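You operate a simulated robot arm through the tools that you are given. There is no shell and no other tool. Be economical: measure what you need, move in short steps, check, and stop when the job is done.

You run a simulated two-armed robot. Do the job below in one go: nothing can be reset, and whatever is moved stays where it is left.

Task
Pick up the white tee from the counter of the grey rack with one hand, pass it to the other hand and put it on the top of the low table. Set down upright: white tee.

It is judged by the outcome, as a careful person would: the job done as asked, and still so three seconds after it is handed in. It fails if anything else is knocked over, pushed out of place, dropped, spilled or broken.

Robot
Two 6-joint arms with two-finger grippers on one trunk, on a base that drives. Base frame: it is fixed to the floor where the robot stands at the start and does not move with it; the origin is under the middle of the robot, x ahead of it, y to its left, z up. Readings come in cm, degrees, newtons and seconds.
The left shoulder is at the start at [6.1, 14.3, 90], the right one opposite. With the tool pointing down near the work surface each hand reaches from about 28 to 70 cm from the robot's upright axis, wherever it stands, measured 20 degrees to its own side. Places, roughly: top of the low table [80, 460, 80]; white tee (13x6x10 cm) [70, 10, 90]. Payload 2.45 kg a hand.
The TCP of each hand is the grasp point between the finger pads, 2.6 cm short of the fingertips. In the tool frame z runs along the fingers and y along their closing line. Largest opening 9.6 cm; the body of the gripper starts 6.9 cm behind the TCP.
Orientation is told as [roll, pitch, yaw] about the base's x, y, z axes, in that order, counted from this pose: with the fingers straight down and closing along the base's y, the tool's x points along the base's -x, its y along +y and its z along -z.

Tools
- The arms move only by the tool play_rows. It takes "left_targets", "right_targets" or both (then of equal length, played together; a hand with none holds still); each is text: rows parted by semicolons, each of 6 numbers parted by spaces: the shift along the tool's x, y, z in cm, then the turn, a rotation vector about the tool's x, y, z in degrees. In form: dx dy dz rx ry rz; .... A call has 1 to 8 rows; each row shifts and turns the commanded pose from where the row before left it, along the tool's axes as they then stand. "left_gripper" and "right_gripper" are, for a hand that has rows, the closure, from 0 (fully open) to 1 (shut), set as the call begins (left out, the last holds). Each row takes 0.2 s and may step no farther than 5 cm and 8.6 degrees from the row before; otherwise, or with a gripper value out of range, the whole call is refused. Where a pose cannot be reached the arm comes as near as it can. A force on the tool above 40 N (or 10 N above the force at the start of the call, whichever is more), or a blocked arm, ends the call early, and 0.2 s more pass. The fingers move at their own pace and stop on an object; they squeeze with about 21 N. The grip force told is the motor's: it shows also when the fingers shut on nothing. Time passes only in rows, and 0.2 s behind the last, so rows that do not move let the fingers close. It gives the time, the measured TCP pose, the force on the tool (base axes), the opening and the grip force at its end, in the units of the frame above (readings bear some noise), with the torque about the TCP (base axes, N m) and any sound that the robot's microphone picked up, and new pictures: "pictures" is both (left out), scene, wrist or none (wrist: the cameras of the hands that moved).
- Cameras (640 x 400 px; columns grow to the right, rows downward): "scene" is now at [13.28, 1.12, 149.85]; the picture's right is [0.30, -0.95, -0.00], its down [-0.72, -0.23, -0.66] and it looks along [0.63, 0.20, -0.75] (base axes); focal length 288 px, centre (320, 200). "left" rides on the left gripper at [8.2, -0.3, -9.8] in its tool frame; the picture's right is [0.04, 1.00, 0.00], its down [-0.73, 0.03, -0.68] and it looks along [-0.68, 0.03, 0.73] (tool axes); focal length 256 px, centre (320, 200). "right" rides on the right gripper at [8.1, 0.3, -9.8] in its tool frame; the picture's right is [-0.04, 1.00, 0.00], its down [-0.73, -0.03, -0.68] and it looks along [-0.68, -0.03, 0.73] (tool axes); focal length 256 px, centre (320, 200). There is no depth. A picture from a camera that has moved, and an enlarged one, comes with that camera's place and axes in the base frame and with its lens. The place of the scene camera against the robot may be out by one fixed shift of up to 1.8 cm in any direction.
- slide_trunk(by): slides the trunk up (or, below 0, down) by that many cm; the arms and the scene camera ride with it, the base frame stays. It gives what a move gives, with no picture.
- roll_base(legs): drives the robot by 1 to 6 legs, each [ahead, turn to the left] in cm and degrees, along the robot's own axes; the way and the turn of a leg run together, so that a leg with both is an arc; at most 150 cm and 180 degrees a leg. The arms and the cameras ride along, it lands a little off, and it stops where it bumps. It gives what a move gives, and a new picture of the scene camera.
- aim_head(pan, tilt): turns the head with the scene camera to pan (to the left, within 86 degrees either way) and tilt (down, from -29 to 69), counted from straight ahead of the robot. It gives what a move gives, and a new picture of the scene camera.
- close_up(camera, box): a new picture of the part [left, top, right, bottom] of that camera's present view, enlarged. It takes no simulated time.
- job_done(): hands the job in; it is judged then, once.

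Work in short steps. Places have to be worked out from the pictures, the camera data and where the tool is seen: move nearer, look again, correct. Check each grasp and each placing, and mend what went wrong. You have 120 turns and 260 pictures in all, those below and enlarged ones among them. Open the grippers and draw the arms clear of the work before you hand the job in, unless the task says otherwise; then end with one line.

The tools are called after ">>>" by a JSON object that holds its "method" and its "body". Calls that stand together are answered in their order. play_rows: Moves the arms, as the interface text tells. Its arguments: {"type":"object","properties":{"left_targets":{"type":"string"},"left_gripper":{"type":"number"},"right_targets":{"type":"string"},"right_gripper":{"type":"number"},"pictures":{"type":"string","enum":["both","scene","wrist","none"]}},"required":[]} The other tools are called the same way: slide_trunk (by) slides the trunk up or down; roll_base (legs) drives the base; aim_head (pan, tilt) turns the head that bears the scene camera; close_up (camera, box) takes an enlarged picture of a part of a camera's view; job_done () hands the job in.

At the start:

```text
time_s: 0.0
left_tool_pos: [48.4, 36.69, 108.56]
left_tcp_rot: [0.0, -0.1, -0.4]
left_force: [0.6, 1.2, -0.8]
left_wrist_torque: [0.02, -0.03, 0.0]
left_width: 9.59
left_grip_force: 0.1
right_tool_pos: [49.93, -8.26, 108.45]
right_tcp_rot: [0.0, 0.1, -0.4]
right_force: [0.4, -0.1, -0.1]
right_wrist_torque: [0.0, 0.01, -0.03]
right_width: 9.6
right_grip_force: 0.0
trunk travel left (down, up): [-52.5, 6.5]
robot x, y, heading: [-0.1, 0.43, 0.0]
head pan, tilt: [17.6, 48.8]
```

scene: 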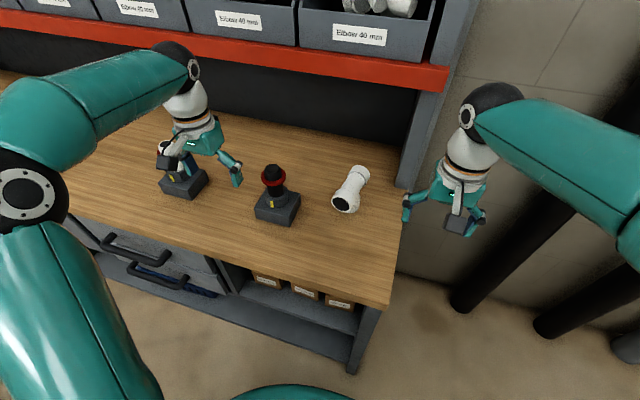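
right: 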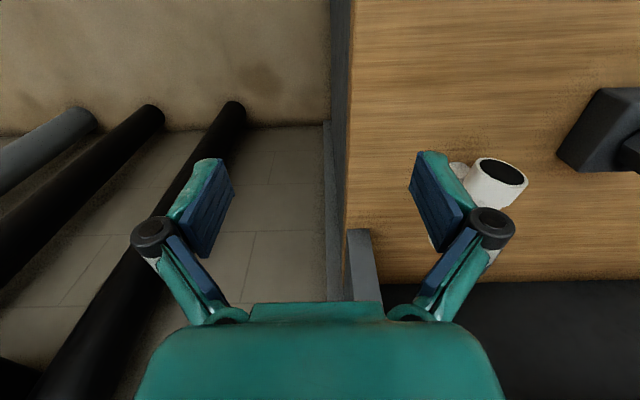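
left: 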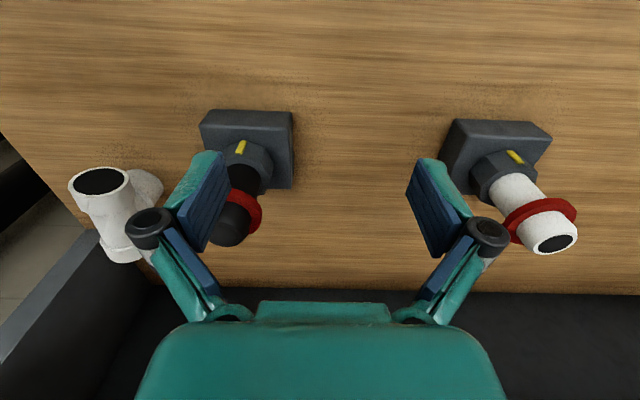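

I look closely at the tee first to understand its pose.

>>> {"method": "close_up", "body": {"camera": "scene", "box": [230, 130, 430, 255]}}

>>> {"method": "close_up", "body": {"camera": "left", "box": [20, 120, 260, 270]}}

```text
3.20 times, centred on (330, 192) of scene
camera zoom: at [13.28, 1.12, 149.85], right [0.3, -0.95, 0.0], down [-0.72, -0.23, -0.66], along [0.63, 0.2, -0.75], focal length 921 px, centre (288, 224)
```

zoom: 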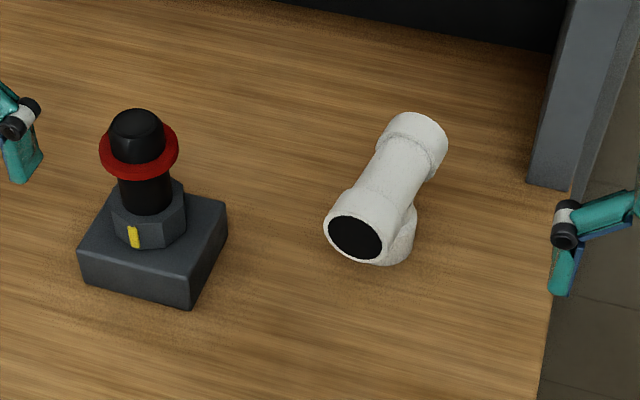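

```text
2.67 times, centred on (140, 195) of left
camera zoom: at [40.22, 36.35, 118.36], right [-0.03, 1.0, 0.0], down [0.73, 0.02, 0.68], along [0.68, 0.02, -0.73], focal length 683 px, centre (800, 213)
```

zoom: 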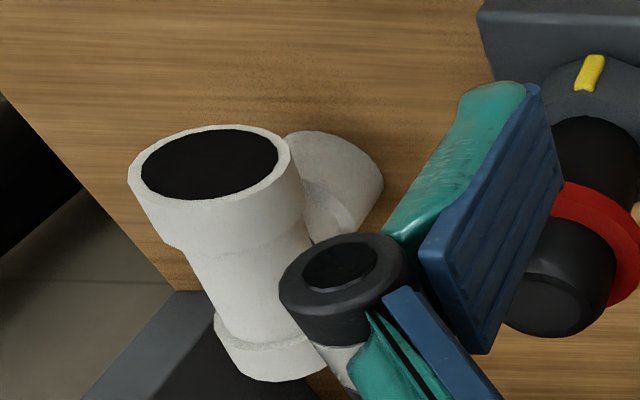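

The tee stands on its branch with the run roughly along x, its front rim near [60, 10.5, 94.4], so I judge it to be upright already. Plan: the right hand grips the front half of the run from above. At the handover I turn the run along y so the left hand can take the other half. I move the right hand nearer to look.

>>> {"method": "play_rows", "body": {"right_targets": "-1 4.5 0 0 0 5; -1 4.5 0 0 0 5; -1 4.5 0 0 0 0; -1 4 0 0 0 0"}}

```text
time_s: 1.0
left_tool_pos: [48.56, 36.68, 108.68]
left_tcp_rot: [0.0, 0.0, -0.3]
left_force: [0.4, -0.8, 0.2]
left_wrist_torque: [0.0, -0.01, 0.01]
left_width: 9.61
left_grip_force: 0.0
right_tool_pos: [55.73, 7.92, 108.75]
right_tcp_rot: [0.3, 0.0, -11.0]
right_force: [-0.2, -0.6, -0.2]
right_wrist_torque: [0.01, -0.02, 0.0]
right_width: 9.6
right_grip_force: 0.1
right hand out of reach, approached as far as the arm can: row 4
trunk travel left (down, up): [-52.5, 6.5]
robot x, y, heading: [-0.07, 0.17, -0.1]
head pan, tilt: [17.6, 48.8]
camera scene: at [13.33, 1.12, 149.95], right [0.3, -0.95, 0.0], down [-0.72, -0.23, -0.66], along [0.63, 0.2, -0.75], focal length 288 px, centre (320, 200)
camera right: at [47.68, 9.57, 118.48], right [0.23, 0.97, 0.01], down [0.71, -0.17, 0.68], along [0.66, -0.15, -0.73], focal length 256 px, centre (320, 200)
```

scene: 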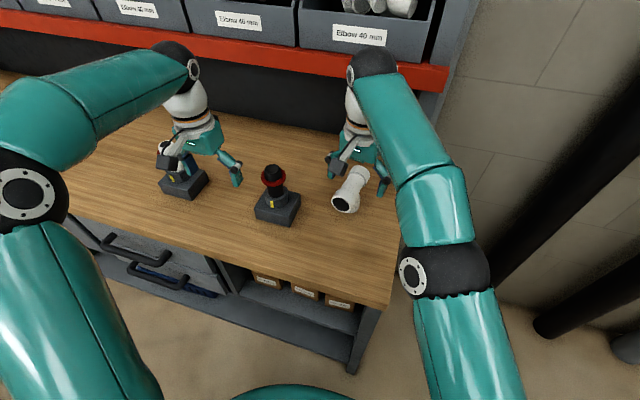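
right: 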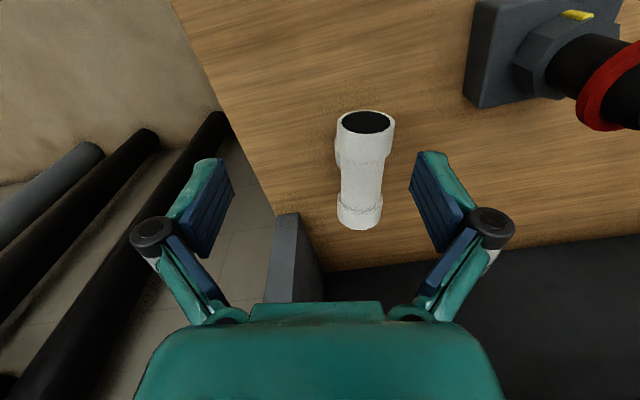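

The hand's yaw (-11°) now matches the run. I put the tee's centre at about [66.2, 10.3, 94.4]. The arm is near its reach limit, so I check whether the base has room ahead.

>>> {"method": "aim_head", "body": {"pan": 0, "tilt": 69}}

```text
time_s: 1.8
left_tool_pos: [48.49, 36.56, 108.55]
left_tcp_rot: [0.0, 0.0, -0.4]
left_force: [0.0, 0.3, 0.7]
left_wrist_torque: [-0.02, 0.02, 0.01]
left_width: 9.58
left_grip_force: 0.0
right_tool_pos: [55.67, 7.91, 108.38]
right_tcp_rot: [0.3, -0.1, -10.9]
right_force: [0.1, 0.6, 0.6]
right_wrist_torque: [0.01, 0.02, -0.01]
right_width: 9.61
right_grip_force: 0.1
trunk travel left (down, up): [-52.5, 6.5]
robot x, y, heading: [0.04, -0.1, -0.2]
head pan, tilt: [0.0, 68.8]
camera scene: at [11.46, -1.24, 147.5], right [0.0, -1.0, 0.0], down [-0.93, 0.0, -0.36], along [0.36, 0.0, -0.93], focal length 288 px, centre (320, 200)
```

scene: 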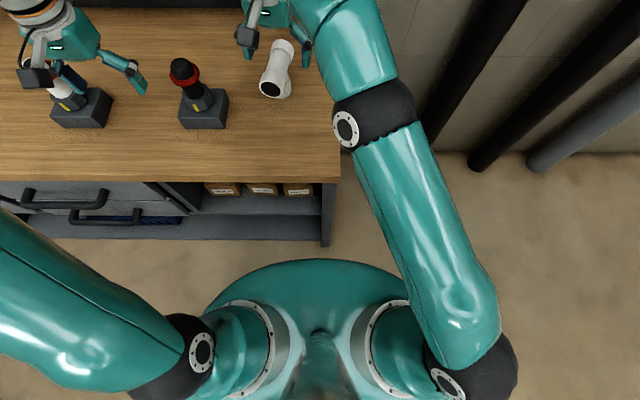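

The base front is about 9 cm from the rack's lower shelf, so a 5 cm advance is safe. I raise the left hand first for clearance over the valves.

>>> {"method": "play_rows", "body": {"left_targets": "2 0 -4 0 0 0; 3 0 -4 0 0 0", "pictures": "none"}}

>>> {"method": "roll_base", "body": {"legs": [[5, 0]]}}

```text
time_s: 2.4
left_tool_pos: [43.53, 36.86, 116.61]
left_tcp_rot: [0.0, -0.1, -0.4]
left_force: [0.5, 0.5, -0.4]
left_wrist_torque: [-0.03, -0.04, 0.03]
left_width: 9.6
left_grip_force: 0.1
right_tool_pos: [55.55, 7.94, 108.56]
right_tcp_rot: [0.2, -0.1, -10.8]
right_force: [-0.4, 0.7, 0.7]
right_wrist_torque: [0.02, -0.02, -0.01]
right_width: 9.6
right_grip_force: 0.0
trunk travel left (down, up): [-52.5, 6.5]
robot x, y, heading: [-0.1, 0.01, 0.1]
head pan, tilt: [0.0, 68.8]
```

```text
time_s: 3.4
left_tool_pos: [49.1, 36.77, 116.42]
left_tcp_rot: [0.0, 0.1, -0.5]
left_force: [-0.3, 0.0, -0.4]
left_wrist_torque: [0.0, 0.07, -0.01]
left_width: 9.59
left_grip_force: 0.1
right_tool_pos: [60.98, 7.78, 108.08]
right_tcp_rot: [0.1, 0.3, -11.0]
right_force: [0.5, 0.3, -0.4]
right_wrist_torque: [0.01, 0.08, 0.04]
right_width: 9.58
right_grip_force: 0.1
trunk travel left (down, up): [-52.5, 6.5]
robot x, y, heading: [5.36, -0.05, -0.0]
head pan, tilt: [0.0, 68.8]
camera scene: at [16.88, -1.24, 147.46], right [0.0, -1.0, 0.0], down [-0.93, 0.0, -0.36], along [0.36, 0.0, -0.93], focal length 288 px, centre (320, 200)
```

scene: 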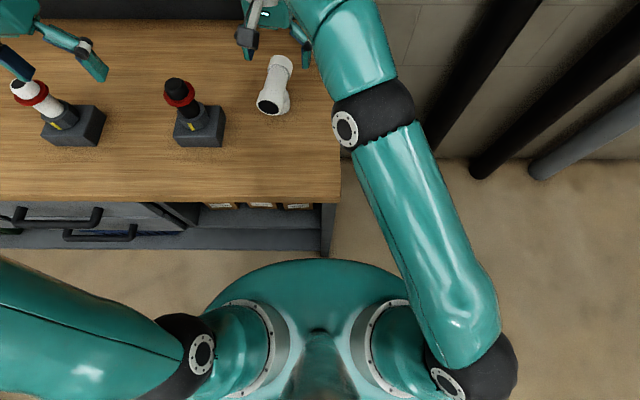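

Now I centre the hand over the run's front half and tilt it 15° so the wrist leans toward the robot.

>>> {"method": "play_rows", "body": {"right_targets": "-1.66 3.48 0 0 0 0; 0 0 0 0 -7.5 0; 0 0 0 0 -7.5 0; 0 0 3 0 0 0"}}

```text
time_s: 4.4
left_tool_pos: [48.92, 36.81, 116.53]
left_tcp_rot: [0.0, 0.0, -0.6]
left_force: [0.1, -0.7, -0.7]
left_wrist_torque: [0.03, -0.02, 0.01]
left_width: 9.58
left_grip_force: 0.1
right_tool_pos: [61.36, 9.03, 104.88]
right_tcp_rot: [0.1, -14.9, -11.0]
right_force: [-0.1, -0.5, 0.0]
right_wrist_torque: [-0.04, 0.04, -0.02]
right_width: 9.59
right_grip_force: 0.1
right hand out of reach, approached as far as the arm can: row 1
trunk travel left (down, up): [-52.5, 6.5]
robot x, y, heading: [4.98, 0.31, -0.4]
head pan, tilt: [0.0, 68.8]
camera scene: at [16.68, -1.25, 147.49], right [0.0, -1.0, 0.0], down [-0.93, 0.0, -0.36], along [0.36, 0.0, -0.93], focal length 288 px, centre (320, 200)
camera right: at [51.28, 11.24, 112.14], right [0.23, 0.97, 0.01], down [0.52, -0.13, 0.84], along [0.82, -0.19, -0.54], focal length 256 px, centre (320, 200)
```

scene: 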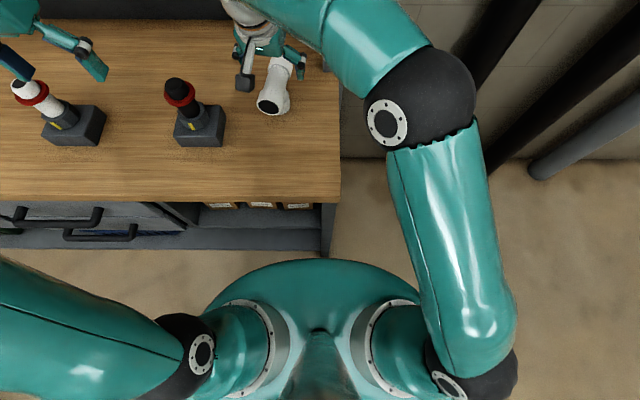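
right: 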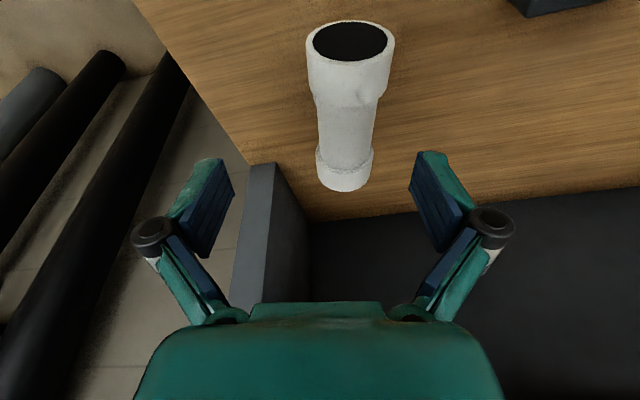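

The run axis is confirmed: y≈10.8 at x=63. I centre the hand and come most of the way down.

>>> {"method": "play_rows", "body": {"right_targets": "0.6 2.1 1.5 0 0 0; 0.7 0 3 0 0 0; 0 0 2 0 0 0; 0 0 0 0 0 0"}}

```text
time_s: 5.4
left_tool_pos: [48.66, 36.78, 116.63]
left_tcp_rot: [0.0, 0.0, -0.5]
left_force: [0.2, -0.1, 0.5]
left_wrist_torque: [-0.01, 0.0, -0.01]
left_width: 9.57
left_grip_force: 0.1
right_tool_pos: [62.26, 10.86, 98.29]
right_tcp_rot: [0.3, -15.1, -11.4]
right_force: [0.4, -0.6, 0.2]
right_wrist_torque: [0.0, 0.0, 0.02]
right_width: 9.57
right_grip_force: 0.1
trunk travel left (down, up): [-52.5, 6.5]
robot x, y, heading: [4.98, -0.21, -0.3]
head pan, tilt: [0.0, 68.8]
camera scene: at [16.47, -1.25, 147.49], right [0.0, -1.0, 0.0], down [-0.93, 0.0, -0.36], along [0.36, 0.0, -0.93], focal length 288 px, centre (320, 200)
camera right: at [52.06, 13.03, 105.54], right [0.23, 0.97, 0.02], down [0.52, -0.14, 0.85], along [0.82, -0.19, -0.53], focal length 256 px, centre (320, 200)
```

scene: 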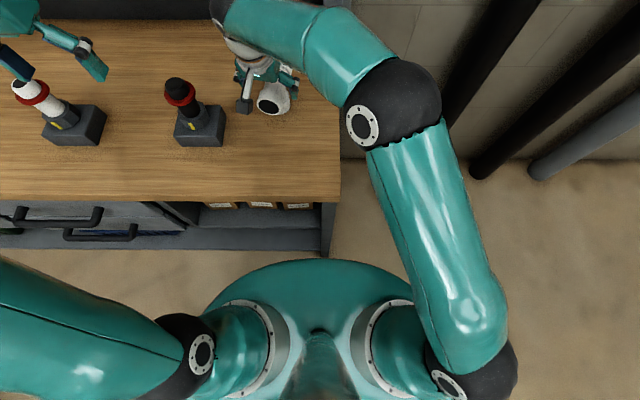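
right: 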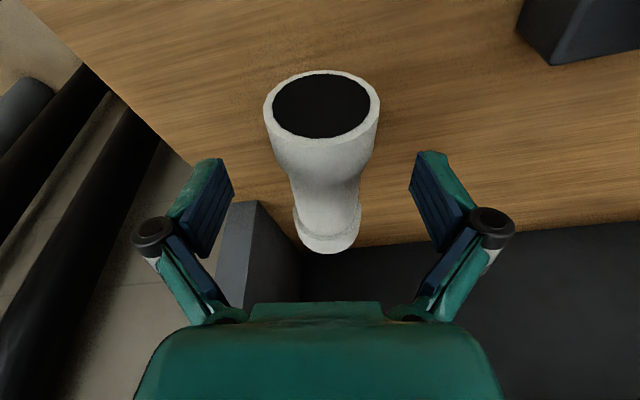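

The hand is centred. I go down the last 3.8 cm.

>>> {"method": "play_rows", "body": {"right_targets": "0 0 2 0 0 0; 0 0 1.8 0 0 0; 0 0 0 0 0 0", "pictures": "wrist"}}

```text
time_s: 6.2
left_tool_pos: [48.84, 36.7, 116.56]
left_tcp_rot: [0.0, 0.0, -0.5]
left_force: [0.0, 0.8, 0.1]
left_wrist_torque: [-0.04, -0.05, -0.02]
left_width: 9.61
left_grip_force: 0.1
right_tool_pos: [62.95, 10.93, 94.23]
right_tcp_rot: [0.1, -14.9, -10.8]
right_force: [0.4, -0.3, -0.8]
right_wrist_torque: [-0.01, -0.02, 0.02]
right_width: 9.61
right_grip_force: 0.1
trunk travel left (down, up): [-52.5, 6.5]
robot x, y, heading: [4.77, 0.17, -0.3]
head pan, tilt: [0.0, 68.8]
camera right: at [52.82, 13.13, 101.53], right [0.23, 0.97, 0.01], down [0.52, -0.13, 0.84], along [0.82, -0.19, -0.54], focal length 256 px, centre (320, 200)
```

right: 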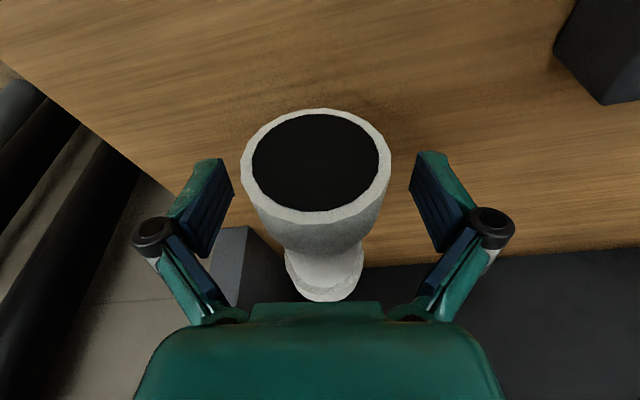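

Centred between the fingers at run height. I close the right gripper.

>>> {"method": "play_rows", "body": {"right_targets": "0 0 0 0 0 0; 0 0 0 0 0 0; 0 0 0 0 0 0; 0 0 0 0 0 0", "right_gripper": 1, "pictures": "wrist"}}

```text
time_s: 7.2
left_tool_pos: [48.82, 36.82, 116.55]
left_tcp_rot: [0.0, 0.0, -0.6]
left_force: [0.8, 0.3, 0.8]
left_wrist_torque: [0.0, -0.04, -0.04]
left_width: 9.6
left_grip_force: 0.0
right_tool_pos: [63.06, 10.9, 94.26]
right_tcp_rot: [0.1, -14.8, -11.1]
right_force: [-0.6, -0.2, -1.0]
right_wrist_torque: [0.02, 0.04, 0.01]
right_width: 5.35
right_grip_force: 20.9
trunk travel left (down, up): [-52.5, 6.5]
robot x, y, heading: [5.13, -0.21, -0.4]
head pan, tilt: [0.0, 68.8]
camera right: at [52.88, 13.07, 101.58], right [0.23, 0.97, 0.01], down [0.52, -0.13, 0.84], along [0.82, -0.19, -0.54], focal length 256 px, centre (320, 200)
```

right: 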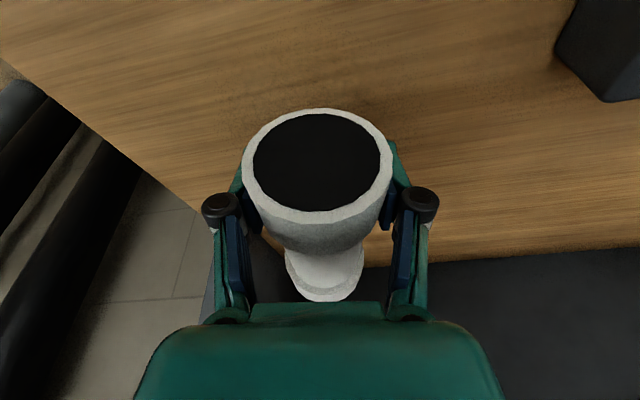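

Gripped at 5.35 cm. I lift straight up.

>>> {"method": "play_rows", "body": {"right_targets": "-0.26 0 -0.97 0 0 0; -0.52 0 -1.93 0 0 0; -0.78 0 -2.9 0 0 0; -0.78 0 -2.9 0 0 0"}}

```text
time_s: 8.2
left_tool_pos: [48.67, 36.77, 116.57]
left_tcp_rot: [0.0, -0.1, -0.4]
left_force: [0.0, -0.2, -0.3]
left_wrist_torque: [-0.01, 0.01, 0.0]
left_width: 9.59
left_grip_force: 0.0
right_tool_pos: [63.62, 9.91, 102.8]
right_tcp_rot: [0.1, -14.4, -11.9]
right_force: [0.1, 0.5, -0.6]
right_wrist_torque: [0.01, 0.04, 0.01]
right_width: 5.35
right_grip_force: 21.0
trunk travel left (down, up): [-52.5, 6.5]
robot x, y, heading: [5.13, 0.05, -0.1]
head pan, tilt: [0.0, 68.8]
camera scene: at [16.51, -1.25, 147.43], right [0.0, -1.0, 0.0], down [-0.93, 0.0, -0.36], along [0.36, 0.0, -0.93], focal length 288 px, centre (320, 200)
camera right: at [53.48, 12.26, 110.19], right [0.24, 0.97, 0.01], down [0.52, -0.14, 0.84], along [0.82, -0.2, -0.54], focal length 256 px, centre (320, 200)
```

scene: 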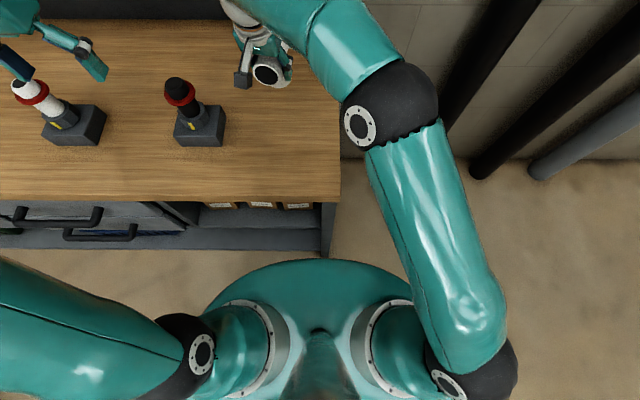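
right: 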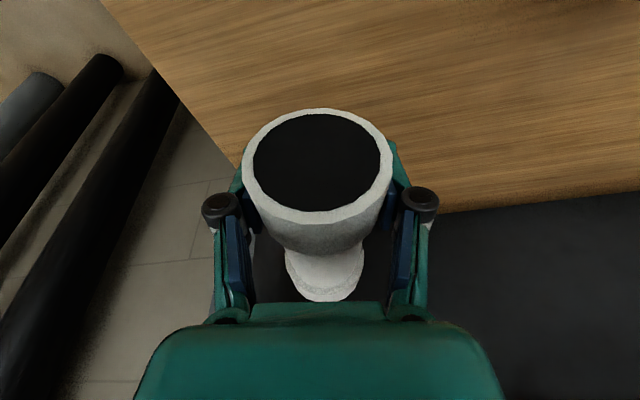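

The hold is firm and the tee is light. Before backing off I look for the way to the low table at the left.

>>> {"method": "aim_head", "body": {"pan": 80, "tilt": 20}}

>>> {"method": "aim_head", "body": {"pan": 40, "tilt": 20}}

```text
time_s: 9.7
left_tool_pos: [48.82, 36.79, 116.66]
left_tcp_rot: [0.1, 0.0, -0.5]
left_force: [0.7, 0.3, 0.2]
left_wrist_torque: [0.03, -0.01, 0.0]
left_width: 9.59
left_grip_force: 0.0
right_tool_pos: [63.5, 9.84, 103.04]
right_tcp_rot: [0.2, -14.7, -11.9]
right_force: [0.4, 0.6, -0.7]
right_wrist_torque: [0.02, 0.03, 0.01]
right_width: 5.34
right_grip_force: 21.3
trunk travel left (down, up): [-52.5, 6.5]
robot x, y, heading: [5.38, -0.01, -0.2]
head pan, tilt: [80.0, 20.0]
camera scene: at [12.59, 7.93, 154.28], right [0.98, -0.18, 0.0], down [-0.06, -0.34, -0.94], along [0.16, 0.93, -0.34], focal length 288 px, centre (320, 200)
```

scene: 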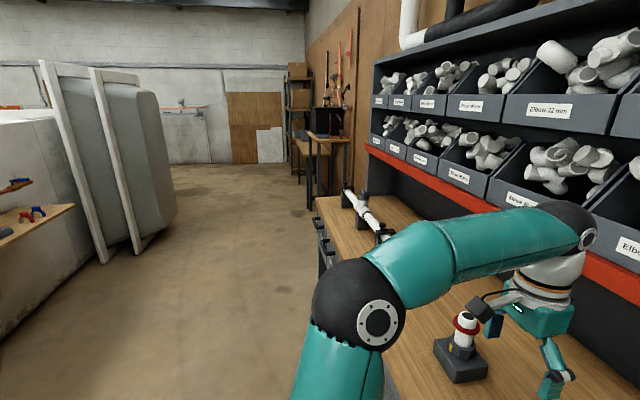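

```text
time_s: 10.8
left_tool_pos: [48.72, 36.77, 116.61]
left_tcp_rot: [0.0, 0.0, -0.5]
left_force: [-0.2, -0.1, -0.3]
left_wrist_torque: [0.01, 0.02, 0.01]
left_width: 9.59
left_grip_force: 0.1
right_tool_pos: [63.54, 9.92, 103.04]
right_tcp_rot: [0.1, -14.6, -11.8]
right_force: [0.2, 0.4, -0.8]
right_wrist_torque: [0.02, 0.01, 0.0]
right_width: 5.37
right_grip_force: 21.2
trunk travel left (down, up): [-52.5, 6.5]
robot x, y, heading: [5.1, 0.0, -0.3]
head pan, tilt: [40.0, 20.0]
camera scene: at [18.09, 4.75, 154.27], right [0.64, -0.77, 0.0], down [-0.26, -0.22, -0.94], along [0.72, 0.6, -0.34], focal length 288 px, centre (320, 200)
```

scene: 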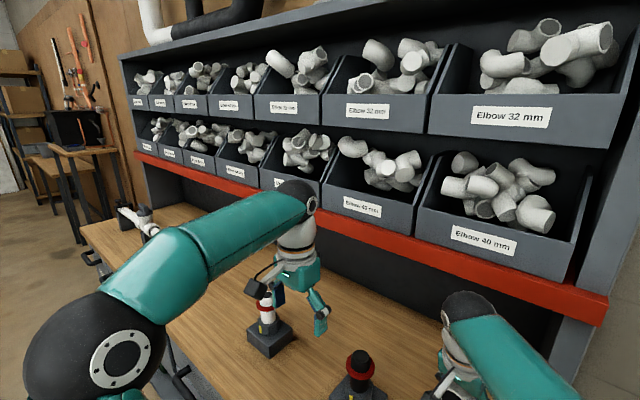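

The table with the black crate, far left beyond the rack, matches [80, 460]. I back the robot off the rack so I can do the handover in free space.

>>> {"method": "roll_base", "body": {"legs": [[-40, 0]]}}

```text
time_s: 13.3
left_tool_pos: [8.91, 36.85, 116.75]
left_tcp_rot: [0.0, -0.1, -0.4]
left_force: [-0.6, -0.2, 0.0]
left_wrist_torque: [0.0, -0.01, 0.0]
left_width: 9.59
left_grip_force: 0.1
right_tool_pos: [23.76, 10.11, 102.99]
right_tcp_rot: [0.0, -14.6, -11.6]
right_force: [-0.4, -1.0, -0.6]
right_wrist_torque: [0.02, -0.01, 0.03]
right_width: 5.33
right_grip_force: 21.1
trunk travel left (down, up): [-52.5, 6.5]
robot x, y, heading: [-34.64, 0.27, 0.2]
head pan, tilt: [40.0, 20.0]
camera scene: at [-21.71, 4.79, 154.26], right [0.64, -0.77, 0.0], down [-0.26, -0.22, -0.94], along [0.72, 0.6, -0.34], focal length 288 px, centre (320, 200)
```

scene: 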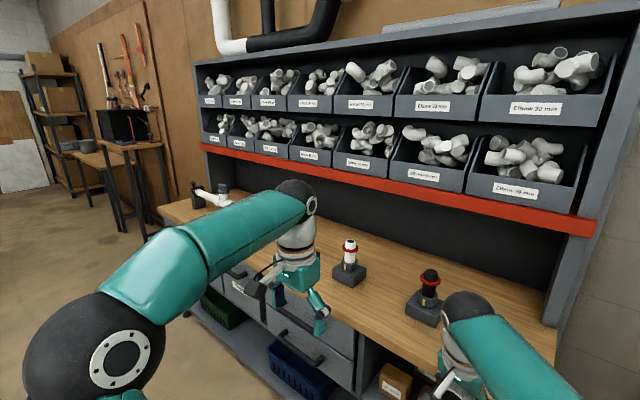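

The robot now stands clear of the rack. I bring the tee in toward the robot's centre line and begin turning it about the vertical.

>>> {"method": "play_rows", "body": {"right_targets": "1.49 -3.48 -2.25 0 0 0; 1.49 -3.48 -2.25 0 0 0; 1.49 -3.48 -2.25 0 0 0; 1.49 -3.48 -2.25 0 0 0; 1.49 -3.48 -2.25 0 0 0; 0 0 0 -2.1 0 -8.2; 0 0 0 -2.1 0 -8.2; 0 0 0 -2.1 0 -8.2", "pictures": "none"}}

>>> {"method": "aim_head", "body": {"pan": 0, "tilt": 50}}

```text
time_s: 15.1
left_tool_pos: [9.06, 36.81, 116.57]
left_tcp_rot: [0.0, 0.0, -0.4]
left_force: [0.2, 0.8, 0.7]
left_wrist_torque: [0.01, 0.02, -0.01]
left_width: 9.57
left_grip_force: 0.1
right_tool_pos: [10.5, -4.97, 111.94]
right_tcp_rot: [-0.1, -14.6, 13.8]
right_force: [-0.9, 0.1, -1.3]
right_wrist_torque: [-0.01, 0.06, 0.03]
right_width: 5.32
right_grip_force: 20.8
trunk travel left (down, up): [-52.5, 6.5]
robot x, y, heading: [-34.63, 0.19, 0.0]
head pan, tilt: [40.0, 20.0]
```

```text
time_s: 16.1
left_tool_pos: [9.07, 36.86, 116.72]
left_tcp_rot: [0.0, 0.0, -0.5]
left_force: [0.1, 0.9, 1.0]
left_wrist_torque: [0.02, -0.01, -0.01]
left_width: 9.59
left_grip_force: 0.0
right_tool_pos: [10.52, -4.92, 111.95]
right_tcp_rot: [0.0, -14.7, 13.6]
right_force: [0.6, -0.2, -0.6]
right_wrist_torque: [0.01, 0.05, 0.03]
right_width: 5.34
right_grip_force: 20.9
trunk travel left (down, up): [-52.5, 6.5]
robot x, y, heading: [-34.24, -0.04, -0.1]
head pan, tilt: [0.0, 50.0]
camera scene: at [-21.04, -1.19, 149.7], right [0.0, -1.0, 0.0], down [-0.77, 0.0, -0.64], along [0.64, 0.0, -0.77], focal length 288 px, centre (320, 200)
```

scene: 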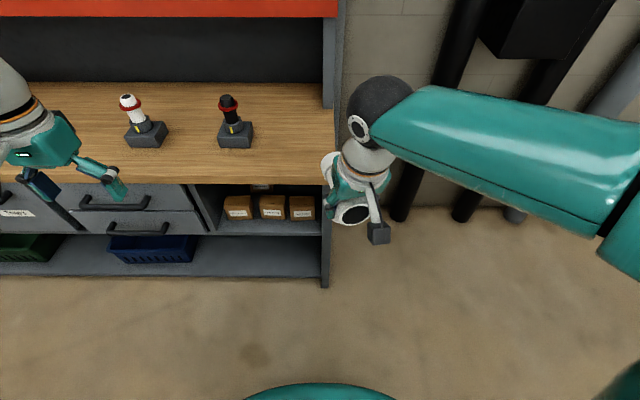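

Reading and picture agree. I continue turning the right hand toward yaw 90, and the left hand toward yaw -90 at its present place.

>>> {"method": "play_rows", "body": {"right_targets": "0 0 0 -2.1 0 -8.2; 0 0 0 -2.1 0 -8.2; 0 0 0 -2.1 0 -8.2; 0 0 0 -2.1 0 -8.2; 0 0 0 -2.1 0 -8.2; 0 0 0 -2.1 0 -8.2; 0 0 0 -2.1 0 -8.2; 0 0 0 -2.1 0 -8.2", "left_targets": "0 0 0 0 0 8.5; 0 0 0 0 0 8.5; 0 0 0 0 0 8.5; 0 0 0 0 0 8.5; 0 0 0 0 0 8.5; 0 0 0 0 0 8.5; 0 0 0 0 0 8.5; 0 0 0 0 0 8.5"}}

```text
time_s: 17.9
left_tool_pos: [9.1, 36.9, 116.76]
left_tcp_rot: [-0.1, -0.1, -68.5]
left_force: [0.2, -0.3, 0.4]
left_wrist_torque: [-0.02, -0.01, -0.01]
left_width: 9.61
left_grip_force: 0.0
right_tool_pos: [10.4, -4.94, 112.1]
right_tcp_rot: [-0.3, -14.4, 81.6]
right_force: [0.4, 0.0, 0.5]
right_wrist_torque: [-0.01, 0.02, -0.02]
right_width: 5.33
right_grip_force: 20.6
trunk travel left (down, up): [-52.5, 6.5]
robot x, y, heading: [-34.43, -0.38, 0.1]
head pan, tilt: [0.0, 50.0]
camera scene: at [-21.01, -1.19, 149.69], right [0.0, -1.0, 0.0], down [-0.77, 0.0, -0.64], along [0.64, 0.0, -0.77], focal length 288 px, centre (320, 200)
camera right: at [8.6, -15.18, 119.38], right [-0.98, 0.19, 0.01], down [0.1, 0.53, 0.84], along [0.15, 0.83, -0.54], focal length 256 px, centre (320, 200)
camera left: at [5.67, 44.31, 126.43], right [0.92, 0.4, 0.0], down [0.3, -0.67, 0.68], along [0.27, -0.62, -0.73], focal length 256 px, centre (320, 200)
```

scene: 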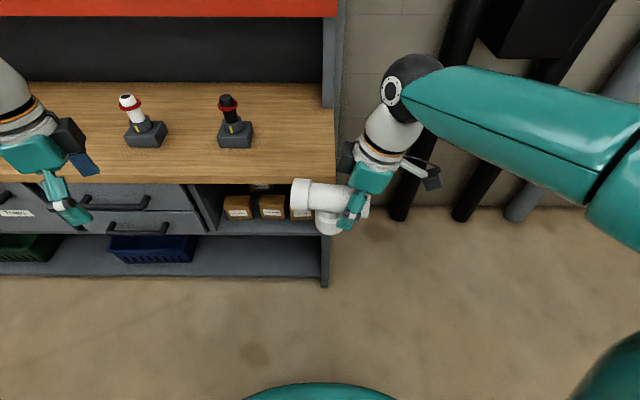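
right: 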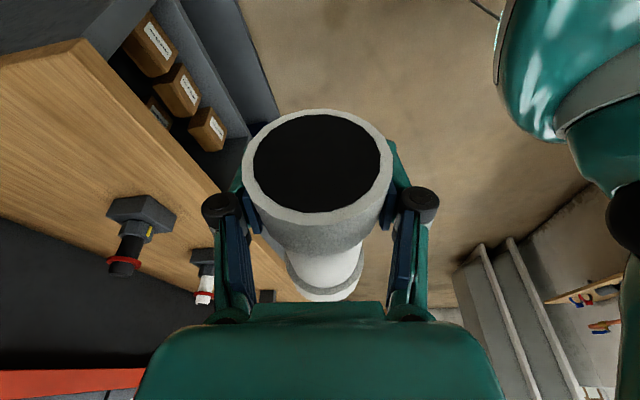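
left: 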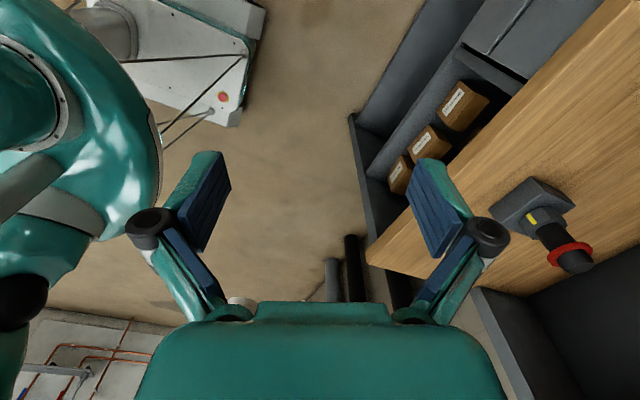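

Both hands turn well. I finish the yaw on both, then bring the left hand in toward the tee's free end, staying higher.

>>> {"method": "play_rows", "body": {"right_targets": "0 0 0 -2.1 0 -8.1; 0 0 0 0 0 0; 0 0 0 0 0 0; 0 0 0 0 0 0; 0 0 0 0 0 0; 0 0 0 0 0 0; 0 0 0 0 0 0; 0 0 0 0 0 0", "left_targets": "0 0 0 0 0 8.5; 0 0 0 0 0 8.5; 0 0 0 0 0 4.5; -4.2 0.26 -1.04 0 0 0; -4.2 0.26 -1.04 0 0 0; -4.2 0.26 -1.04 0 0 0; -4.2 0.26 -1.04 0 0 0; -4.2 0.26 -1.04 0 0 0"}}

```text
time_s: 19.7
left_tool_pos: [10.54, 15.5, 122.17]
left_tcp_rot: [0.0, 0.0, -89.8]
left_force: [0.2, -0.9, 0.9]
left_wrist_torque: [0.03, 0.01, -0.03]
left_width: 9.61
left_grip_force: 0.1
right_tool_pos: [10.47, -5.02, 111.8]
right_tcp_rot: [-0.3, -14.6, 89.8]
right_force: [-0.5, -1.2, -1.9]
right_wrist_torque: [-0.01, 0.01, -0.01]
right_width: 5.33
right_grip_force: 21.2
trunk travel left (down, up): [-52.5, 6.5]
robot x, y, heading: [-34.71, 0.14, 0.3]
head pan, tilt: [0.0, 50.0]
camera scene: at [-20.99, -1.33, 149.69], right [0.0, -1.0, 0.0], down [-0.77, 0.0, -0.64], along [0.64, 0.0, -0.77], focal length 288 px, centre (320, 200)
camera right: at [10.17, -15.4, 119.36], right [-1.0, 0.04, 0.01], down [0.03, 0.54, 0.84], along [0.03, 0.84, -0.54], focal length 256 px, centre (320, 200)
camera left: at [10.04, 23.7, 131.9], right [1.0, 0.04, 0.0], down [0.03, -0.73, 0.68], along [0.03, -0.68, -0.73], focal length 256 px, centre (320, 200)
```

scene: 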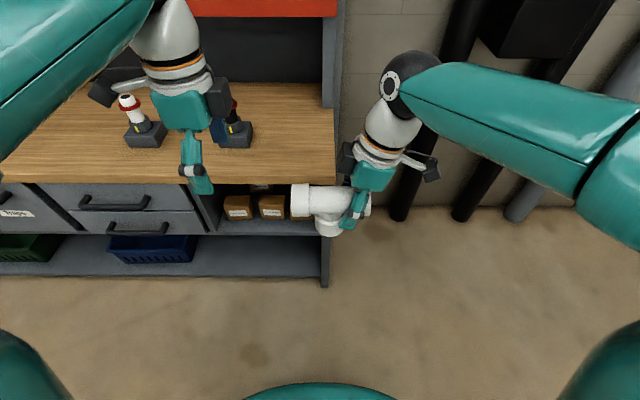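
right: 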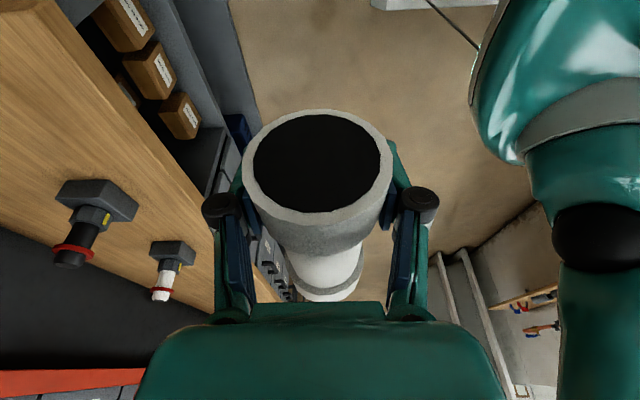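
left: 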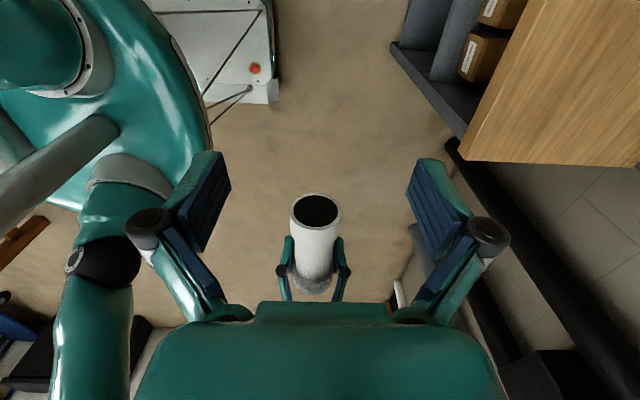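

The tee's free end rim is at about [10.4, 4.2, 112.2]. I tilt the left hand 20° outward and descend part-way above that end.

>>> {"method": "play_rows", "body": {"left_targets": "0 0 0 0 -8 0; 0 0 0 0 -8 0; 0 0 0 0 -4 0; -4.35 -0.1 0 0 0 0; -4.35 0 0 0 0 0; 0 0 4 0 0 0; 0 0 3 0 0 0; 0 0 0 0 0 0"}}

```text
time_s: 21.5
left_tool_pos: [10.45, 4.93, 118.46]
left_tcp_rot: [0.1, -20.0, -89.8]
left_force: [-1.3, 0.0, 0.3]
left_wrist_torque: [0.02, -0.05, -0.01]
left_width: 9.61
left_grip_force: 0.1
right_tool_pos: [10.48, -4.76, 112.05]
right_tcp_rot: [-0.3, -14.5, 89.8]
right_force: [-0.1, 0.0, -0.3]
right_wrist_torque: [-0.02, -0.01, -0.02]
right_width: 5.31
right_grip_force: 21.0
trunk travel left (down, up): [-52.5, 6.5]
robot x, y, heading: [-34.27, 0.07, -0.1]
head pan, tilt: [0.0, 50.0]
camera scene: at [-21.05, -1.17, 149.7], right [0.0, -1.0, 0.0], down [-0.77, 0.0, -0.64], along [0.64, 0.0, -0.77], focal length 288 px, centre (320, 200)
camera left: at [9.96, 16.04, 124.82], right [1.0, 0.04, -0.01], down [0.03, -0.46, 0.89], along [0.03, -0.89, -0.46], focal length 256 px, centre (320, 200)
```

scene: 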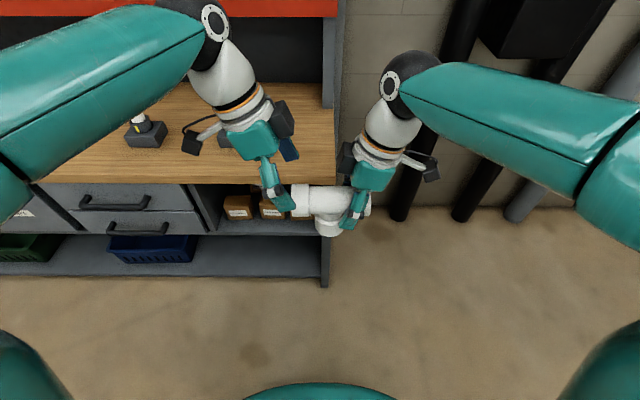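
left: 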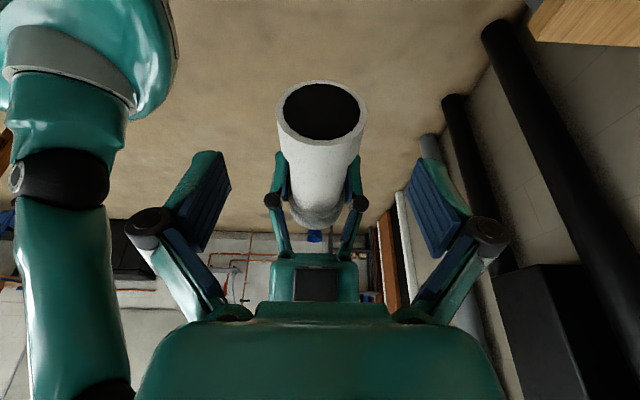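

Aligned; the free-end rim is at y≈4.1. I descend 6.7 cm along the tool so the fingers straddle the end.

>>> {"method": "play_rows", "body": {"left_targets": "0 0 3 0 0 0; 0 0 2.2 0 0 0; -0.1 0 1.5 0 0 0; 0 0 0 0 0 0"}}

```text
time_s: 22.5
left_tool_pos: [10.38, 2.83, 111.99]
left_tcp_rot: [0.1, -20.0, -89.9]
left_force: [0.0, 0.3, 0.6]
left_wrist_torque: [-0.01, -0.01, 0.02]
left_width: 9.59
left_grip_force: 0.1
right_tool_pos: [10.59, -4.8, 112.03]
right_tcp_rot: [-0.3, -14.3, 89.7]
right_force: [0.5, 0.4, -0.7]
right_wrist_torque: [-0.03, 0.01, 0.03]
right_width: 5.34
right_grip_force: 20.7
trunk travel left (down, up): [-52.5, 6.5]
robot x, y, heading: [-34.52, 0.14, -0.0]
head pan, tilt: [0.0, 50.0]
camera scene: at [-21.04, -1.2, 149.7], right [0.0, -1.0, 0.0], down [-0.77, 0.0, -0.64], along [0.64, 0.0, -0.77], focal length 288 px, centre (320, 200)
camera left: at [9.96, 13.83, 118.42], right [1.0, 0.04, -0.01], down [0.03, -0.46, 0.89], along [0.03, -0.89, -0.46], focal length 256 px, centre (320, 200)
```

scene: 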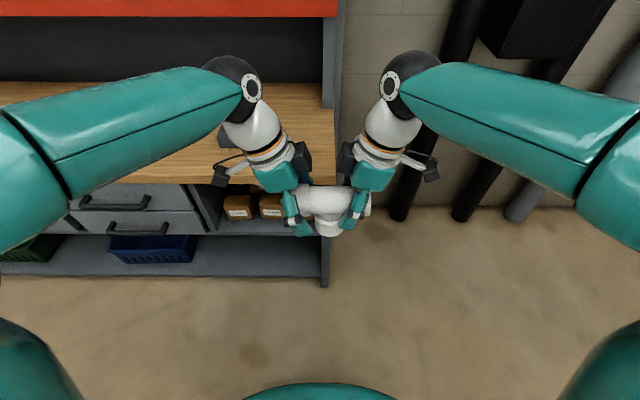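
left: 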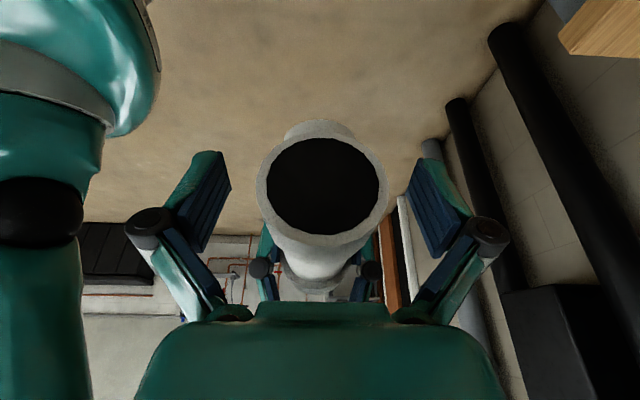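

Well placed around the free end. I close the left gripper while the right keeps holding.

>>> {"method": "play_rows", "body": {"left_targets": "0 0 0 0 0 0; 0 0 0 0 0 0; 0 0 0 0 0 0; 0 0 0 0 0 0; 0 0 0 0 0 0", "left_gripper": 1}}

```text
time_s: 23.7
left_tool_pos: [10.43, 2.86, 112.07]
left_tcp_rot: [0.1, -20.1, -89.9]
left_force: [3.3, 0.9, 0.6]
left_wrist_torque: [0.03, 0.1, 0.19]
left_width: 5.35
left_grip_force: 20.9
right_tool_pos: [10.62, -4.94, 111.92]
right_tcp_rot: [-0.2, -14.4, 89.9]
right_force: [-4.9, -0.9, -1.4]
right_wrist_torque: [-0.03, -0.05, 0.16]
right_width: 5.33
right_grip_force: 21.3
trunk travel left (down, up): [-52.5, 6.5]
robot x, y, heading: [-34.71, 0.1, -0.0]
head pan, tilt: [0.0, 50.0]
camera scene: at [-21.03, -1.2, 149.69], right [0.0, -1.0, 0.0], down [-0.77, 0.0, -0.64], along [0.64, 0.0, -0.77], focal length 288 px, centre (320, 200)
camera left: at [9.98, 13.85, 118.43], right [1.0, 0.04, -0.01], down [0.03, -0.46, 0.89], along [0.03, -0.89, -0.46], focal length 256 px, centre (320, 200)
```

scene: 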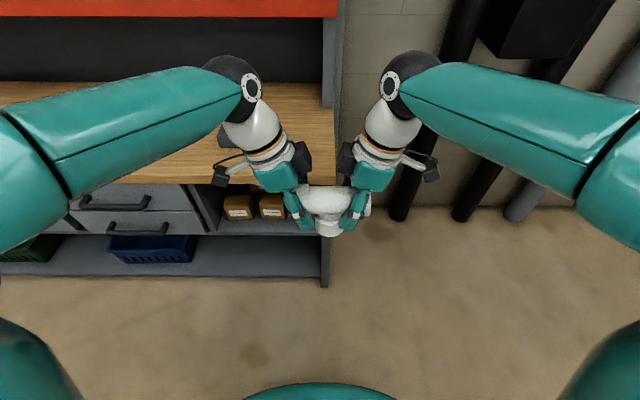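
left: 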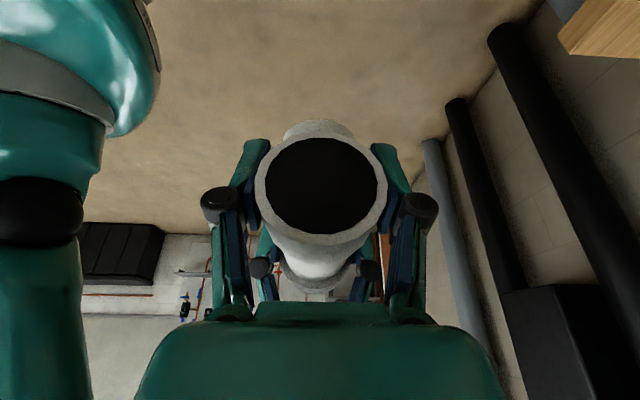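

Both hands hold the tee. I open the right hand.

>>> {"method": "play_rows", "body": {"right_targets": "0 0 0 0 0 0; 0 0 0 0 0 0; 0 0 0 0 0 0; 0 0 0 0 0 0; 0 0 0 0 0 0", "right_gripper": 0, "pictures": "wrist"}}

```text
time_s: 24.9
left_tool_pos: [10.47, 2.72, 111.95]
left_tcp_rot: [0.0, -19.9, -89.9]
left_force: [0.2, 0.2, 0.4]
left_wrist_torque: [0.02, 0.0, -0.03]
left_width: 5.37
left_grip_force: 21.6
right_tool_pos: [10.36, -4.78, 112.08]
right_tcp_rot: [-0.3, -14.4, 89.8]
right_force: [-0.2, -0.1, 1.2]
right_wrist_torque: [-0.02, -0.01, 0.0]
right_width: 9.6
right_grip_force: 0.0
trunk travel left (down, up): [-52.5, 6.5]
robot x, y, heading: [-34.74, 0.06, 0.2]
head pan, tilt: [0.0, 50.0]
camera right: at [10.13, -15.3, 119.39], right [-1.0, 0.04, 0.01], down [0.03, 0.54, 0.84], along [0.03, 0.84, -0.54], focal length 256 px, centre (320, 200)
```

right: 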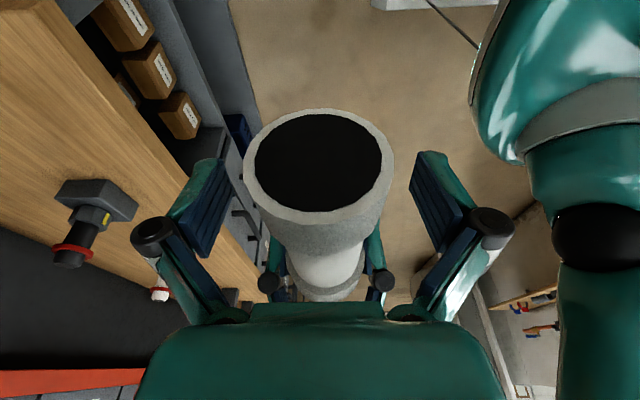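

The left hand holds the tee alone and it has not shifted. I withdraw the right hand up and to the side.

>>> {"method": "play_rows", "body": {"right_targets": "0 0 -2 0 0 0; 0 0 -4 0 0 0; 0 0 -4 0 0 0; 4 0 0 0 0 0; 4.5 0 0 0 0 0; 4.5 0 0 0 0 0; 4.5 0 0 0 0 0", "pictures": "scene"}}

```text
time_s: 26.5
left_tool_pos: [10.4, 2.77, 112.1]
left_tcp_rot: [0.0, -20.0, -89.9]
left_force: [-0.7, -0.1, -1.6]
left_wrist_torque: [0.05, -0.03, 0.01]
left_width: 5.35
left_grip_force: 21.0
right_tool_pos: [10.22, -24.23, 117.21]
right_tcp_rot: [-0.3, -14.5, 89.9]
right_force: [-1.2, 0.6, 0.3]
right_wrist_torque: [0.03, 0.0, 0.01]
right_width: 9.59
right_grip_force: 0.1
trunk travel left (down, up): [-52.5, 6.5]
robot x, y, heading: [-34.52, -0.1, 0.1]
head pan, tilt: [0.0, 50.0]
camera scene: at [-21.01, -1.28, 149.69], right [0.0, -1.0, 0.0], down [-0.77, 0.0, -0.64], along [0.64, 0.0, -0.77], focal length 288 px, centre (320, 200)
```

scene: 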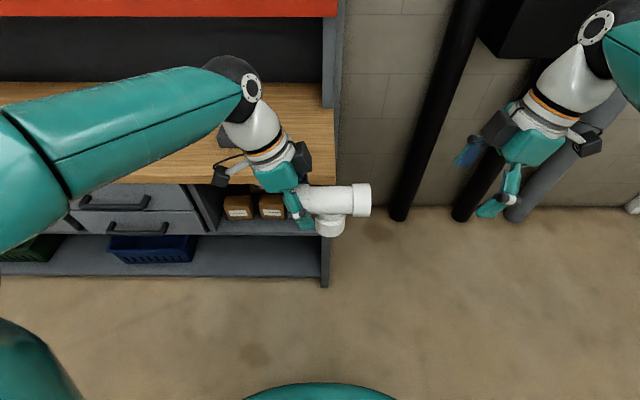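

The handover succeeded and the tee is upright in the left hand. The corridor to the left looked clear, so I turn left 90° in place and look ahead.

>>> {"method": "aim_head", "body": {"pan": 86, "tilt": 35}}

```text
time_s: 28.1
left_tool_pos: [10.49, 2.81, 112.01]
left_tcp_rot: [0.0, -20.0, -89.9]
left_force: [0.1, -0.9, 0.2]
left_wrist_torque: [0.04, -0.03, 0.04]
left_width: 5.32
left_grip_force: 20.9
right_tool_pos: [10.27, -24.17, 117.24]
right_tcp_rot: [-0.4, -14.4, 89.8]
right_force: [-0.2, 0.2, 0.0]
right_wrist_torque: [-0.01, 0.0, -0.01]
right_width: 9.62
right_grip_force: 0.1
trunk travel left (down, up): [-52.5, 6.5]
robot x, y, heading: [-34.47, 0.2, -0.2]
head pan, tilt: [85.9, 35.0]
camera scene: at [-28.11, 7.57, 151.87], right [1.0, -0.07, 0.0], down [-0.04, -0.57, -0.82], along [0.06, 0.82, -0.57], focal length 288 px, centre (320, 200)
```

scene: 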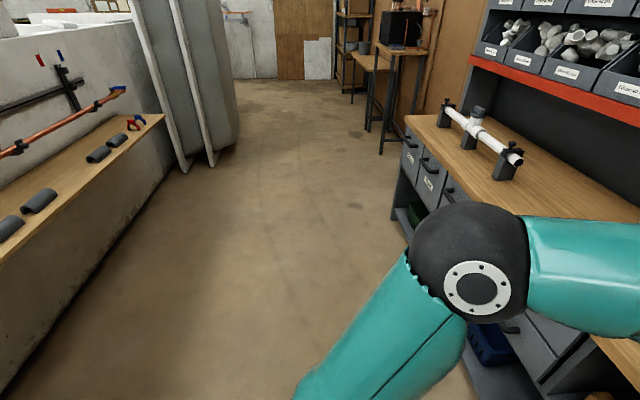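

The corridor runs from x≈-123 (bench) to x≈40 (rack), which leaves room. I turn left 90°.

>>> {"method": "roll_base", "body": {"legs": [[0, 90]]}}

>>> {"method": "aim_head", "body": {"pan": -15, "tilt": 25}}

```text
time_s: 29.7
left_tool_pos: [9.76, 10.39, 111.96]
left_tcp_rot: [0.0, -20.0, -80.3]
left_force: [0.3, 0.7, 0.4]
left_wrist_torque: [0.03, 0.0, 0.03]
left_width: 5.34
left_grip_force: 20.7
right_tool_pos: [14.24, -16.36, 117.34]
right_tcp_rot: [-0.2, -14.3, 99.4]
right_force: [0.2, -0.3, -0.1]
right_wrist_torque: [-0.01, 0.04, 0.0]
right_width: 9.59
right_grip_force: 0.0
trunk travel left (down, up): [-52.5, 6.5]
robot x, y, heading: [-34.25, -0.21, 9.0]
head pan, tilt: [85.9, 35.0]
stopped in leg 1: the robot was blocked; the commanded pose is now the measured one
camera scene: at [-28.91, 8.11, 151.86], right [1.0, 0.09, 0.0], down [0.05, -0.57, -0.82], along [-0.07, 0.82, -0.57], focal length 288 px, centre (320, 200)
```

scene: 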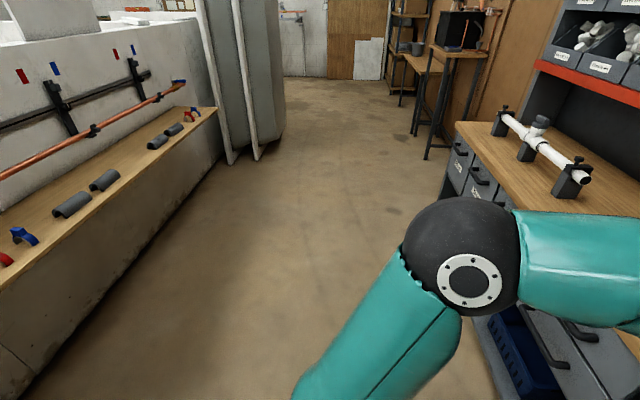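

```text
time_s: 31.5
left_tool_pos: [9.77, 10.15, 112.03]
left_tcp_rot: [0.0, -20.1, -80.2]
left_force: [-0.2, -0.3, 0.8]
left_wrist_torque: [0.03, -0.01, 0.01]
left_width: 5.35
left_grip_force: 20.4
right_tool_pos: [14.1, -16.37, 117.37]
right_tcp_rot: [-0.3, -14.4, 99.4]
right_force: [-0.3, -0.4, -0.9]
right_wrist_torque: [0.0, 0.03, 0.0]
right_width: 9.6
right_grip_force: 0.2
trunk travel left (down, up): [-52.5, 6.5]
robot x, y, heading: [-33.77, -0.6, 8.8]
head pan, tilt: [-15.0, 25.0]
camera scene: at [-19.07, -1.78, 153.44], right [-0.1, -0.99, 0.0], down [-0.42, 0.04, -0.91], along [0.9, -0.09, -0.42], focal length 288 px, centre (320, 200)
```

scene: 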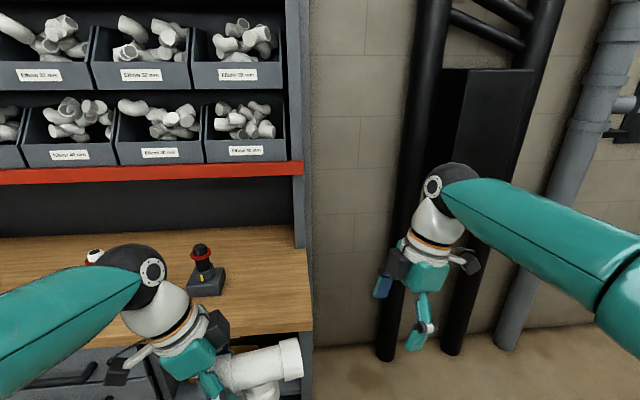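

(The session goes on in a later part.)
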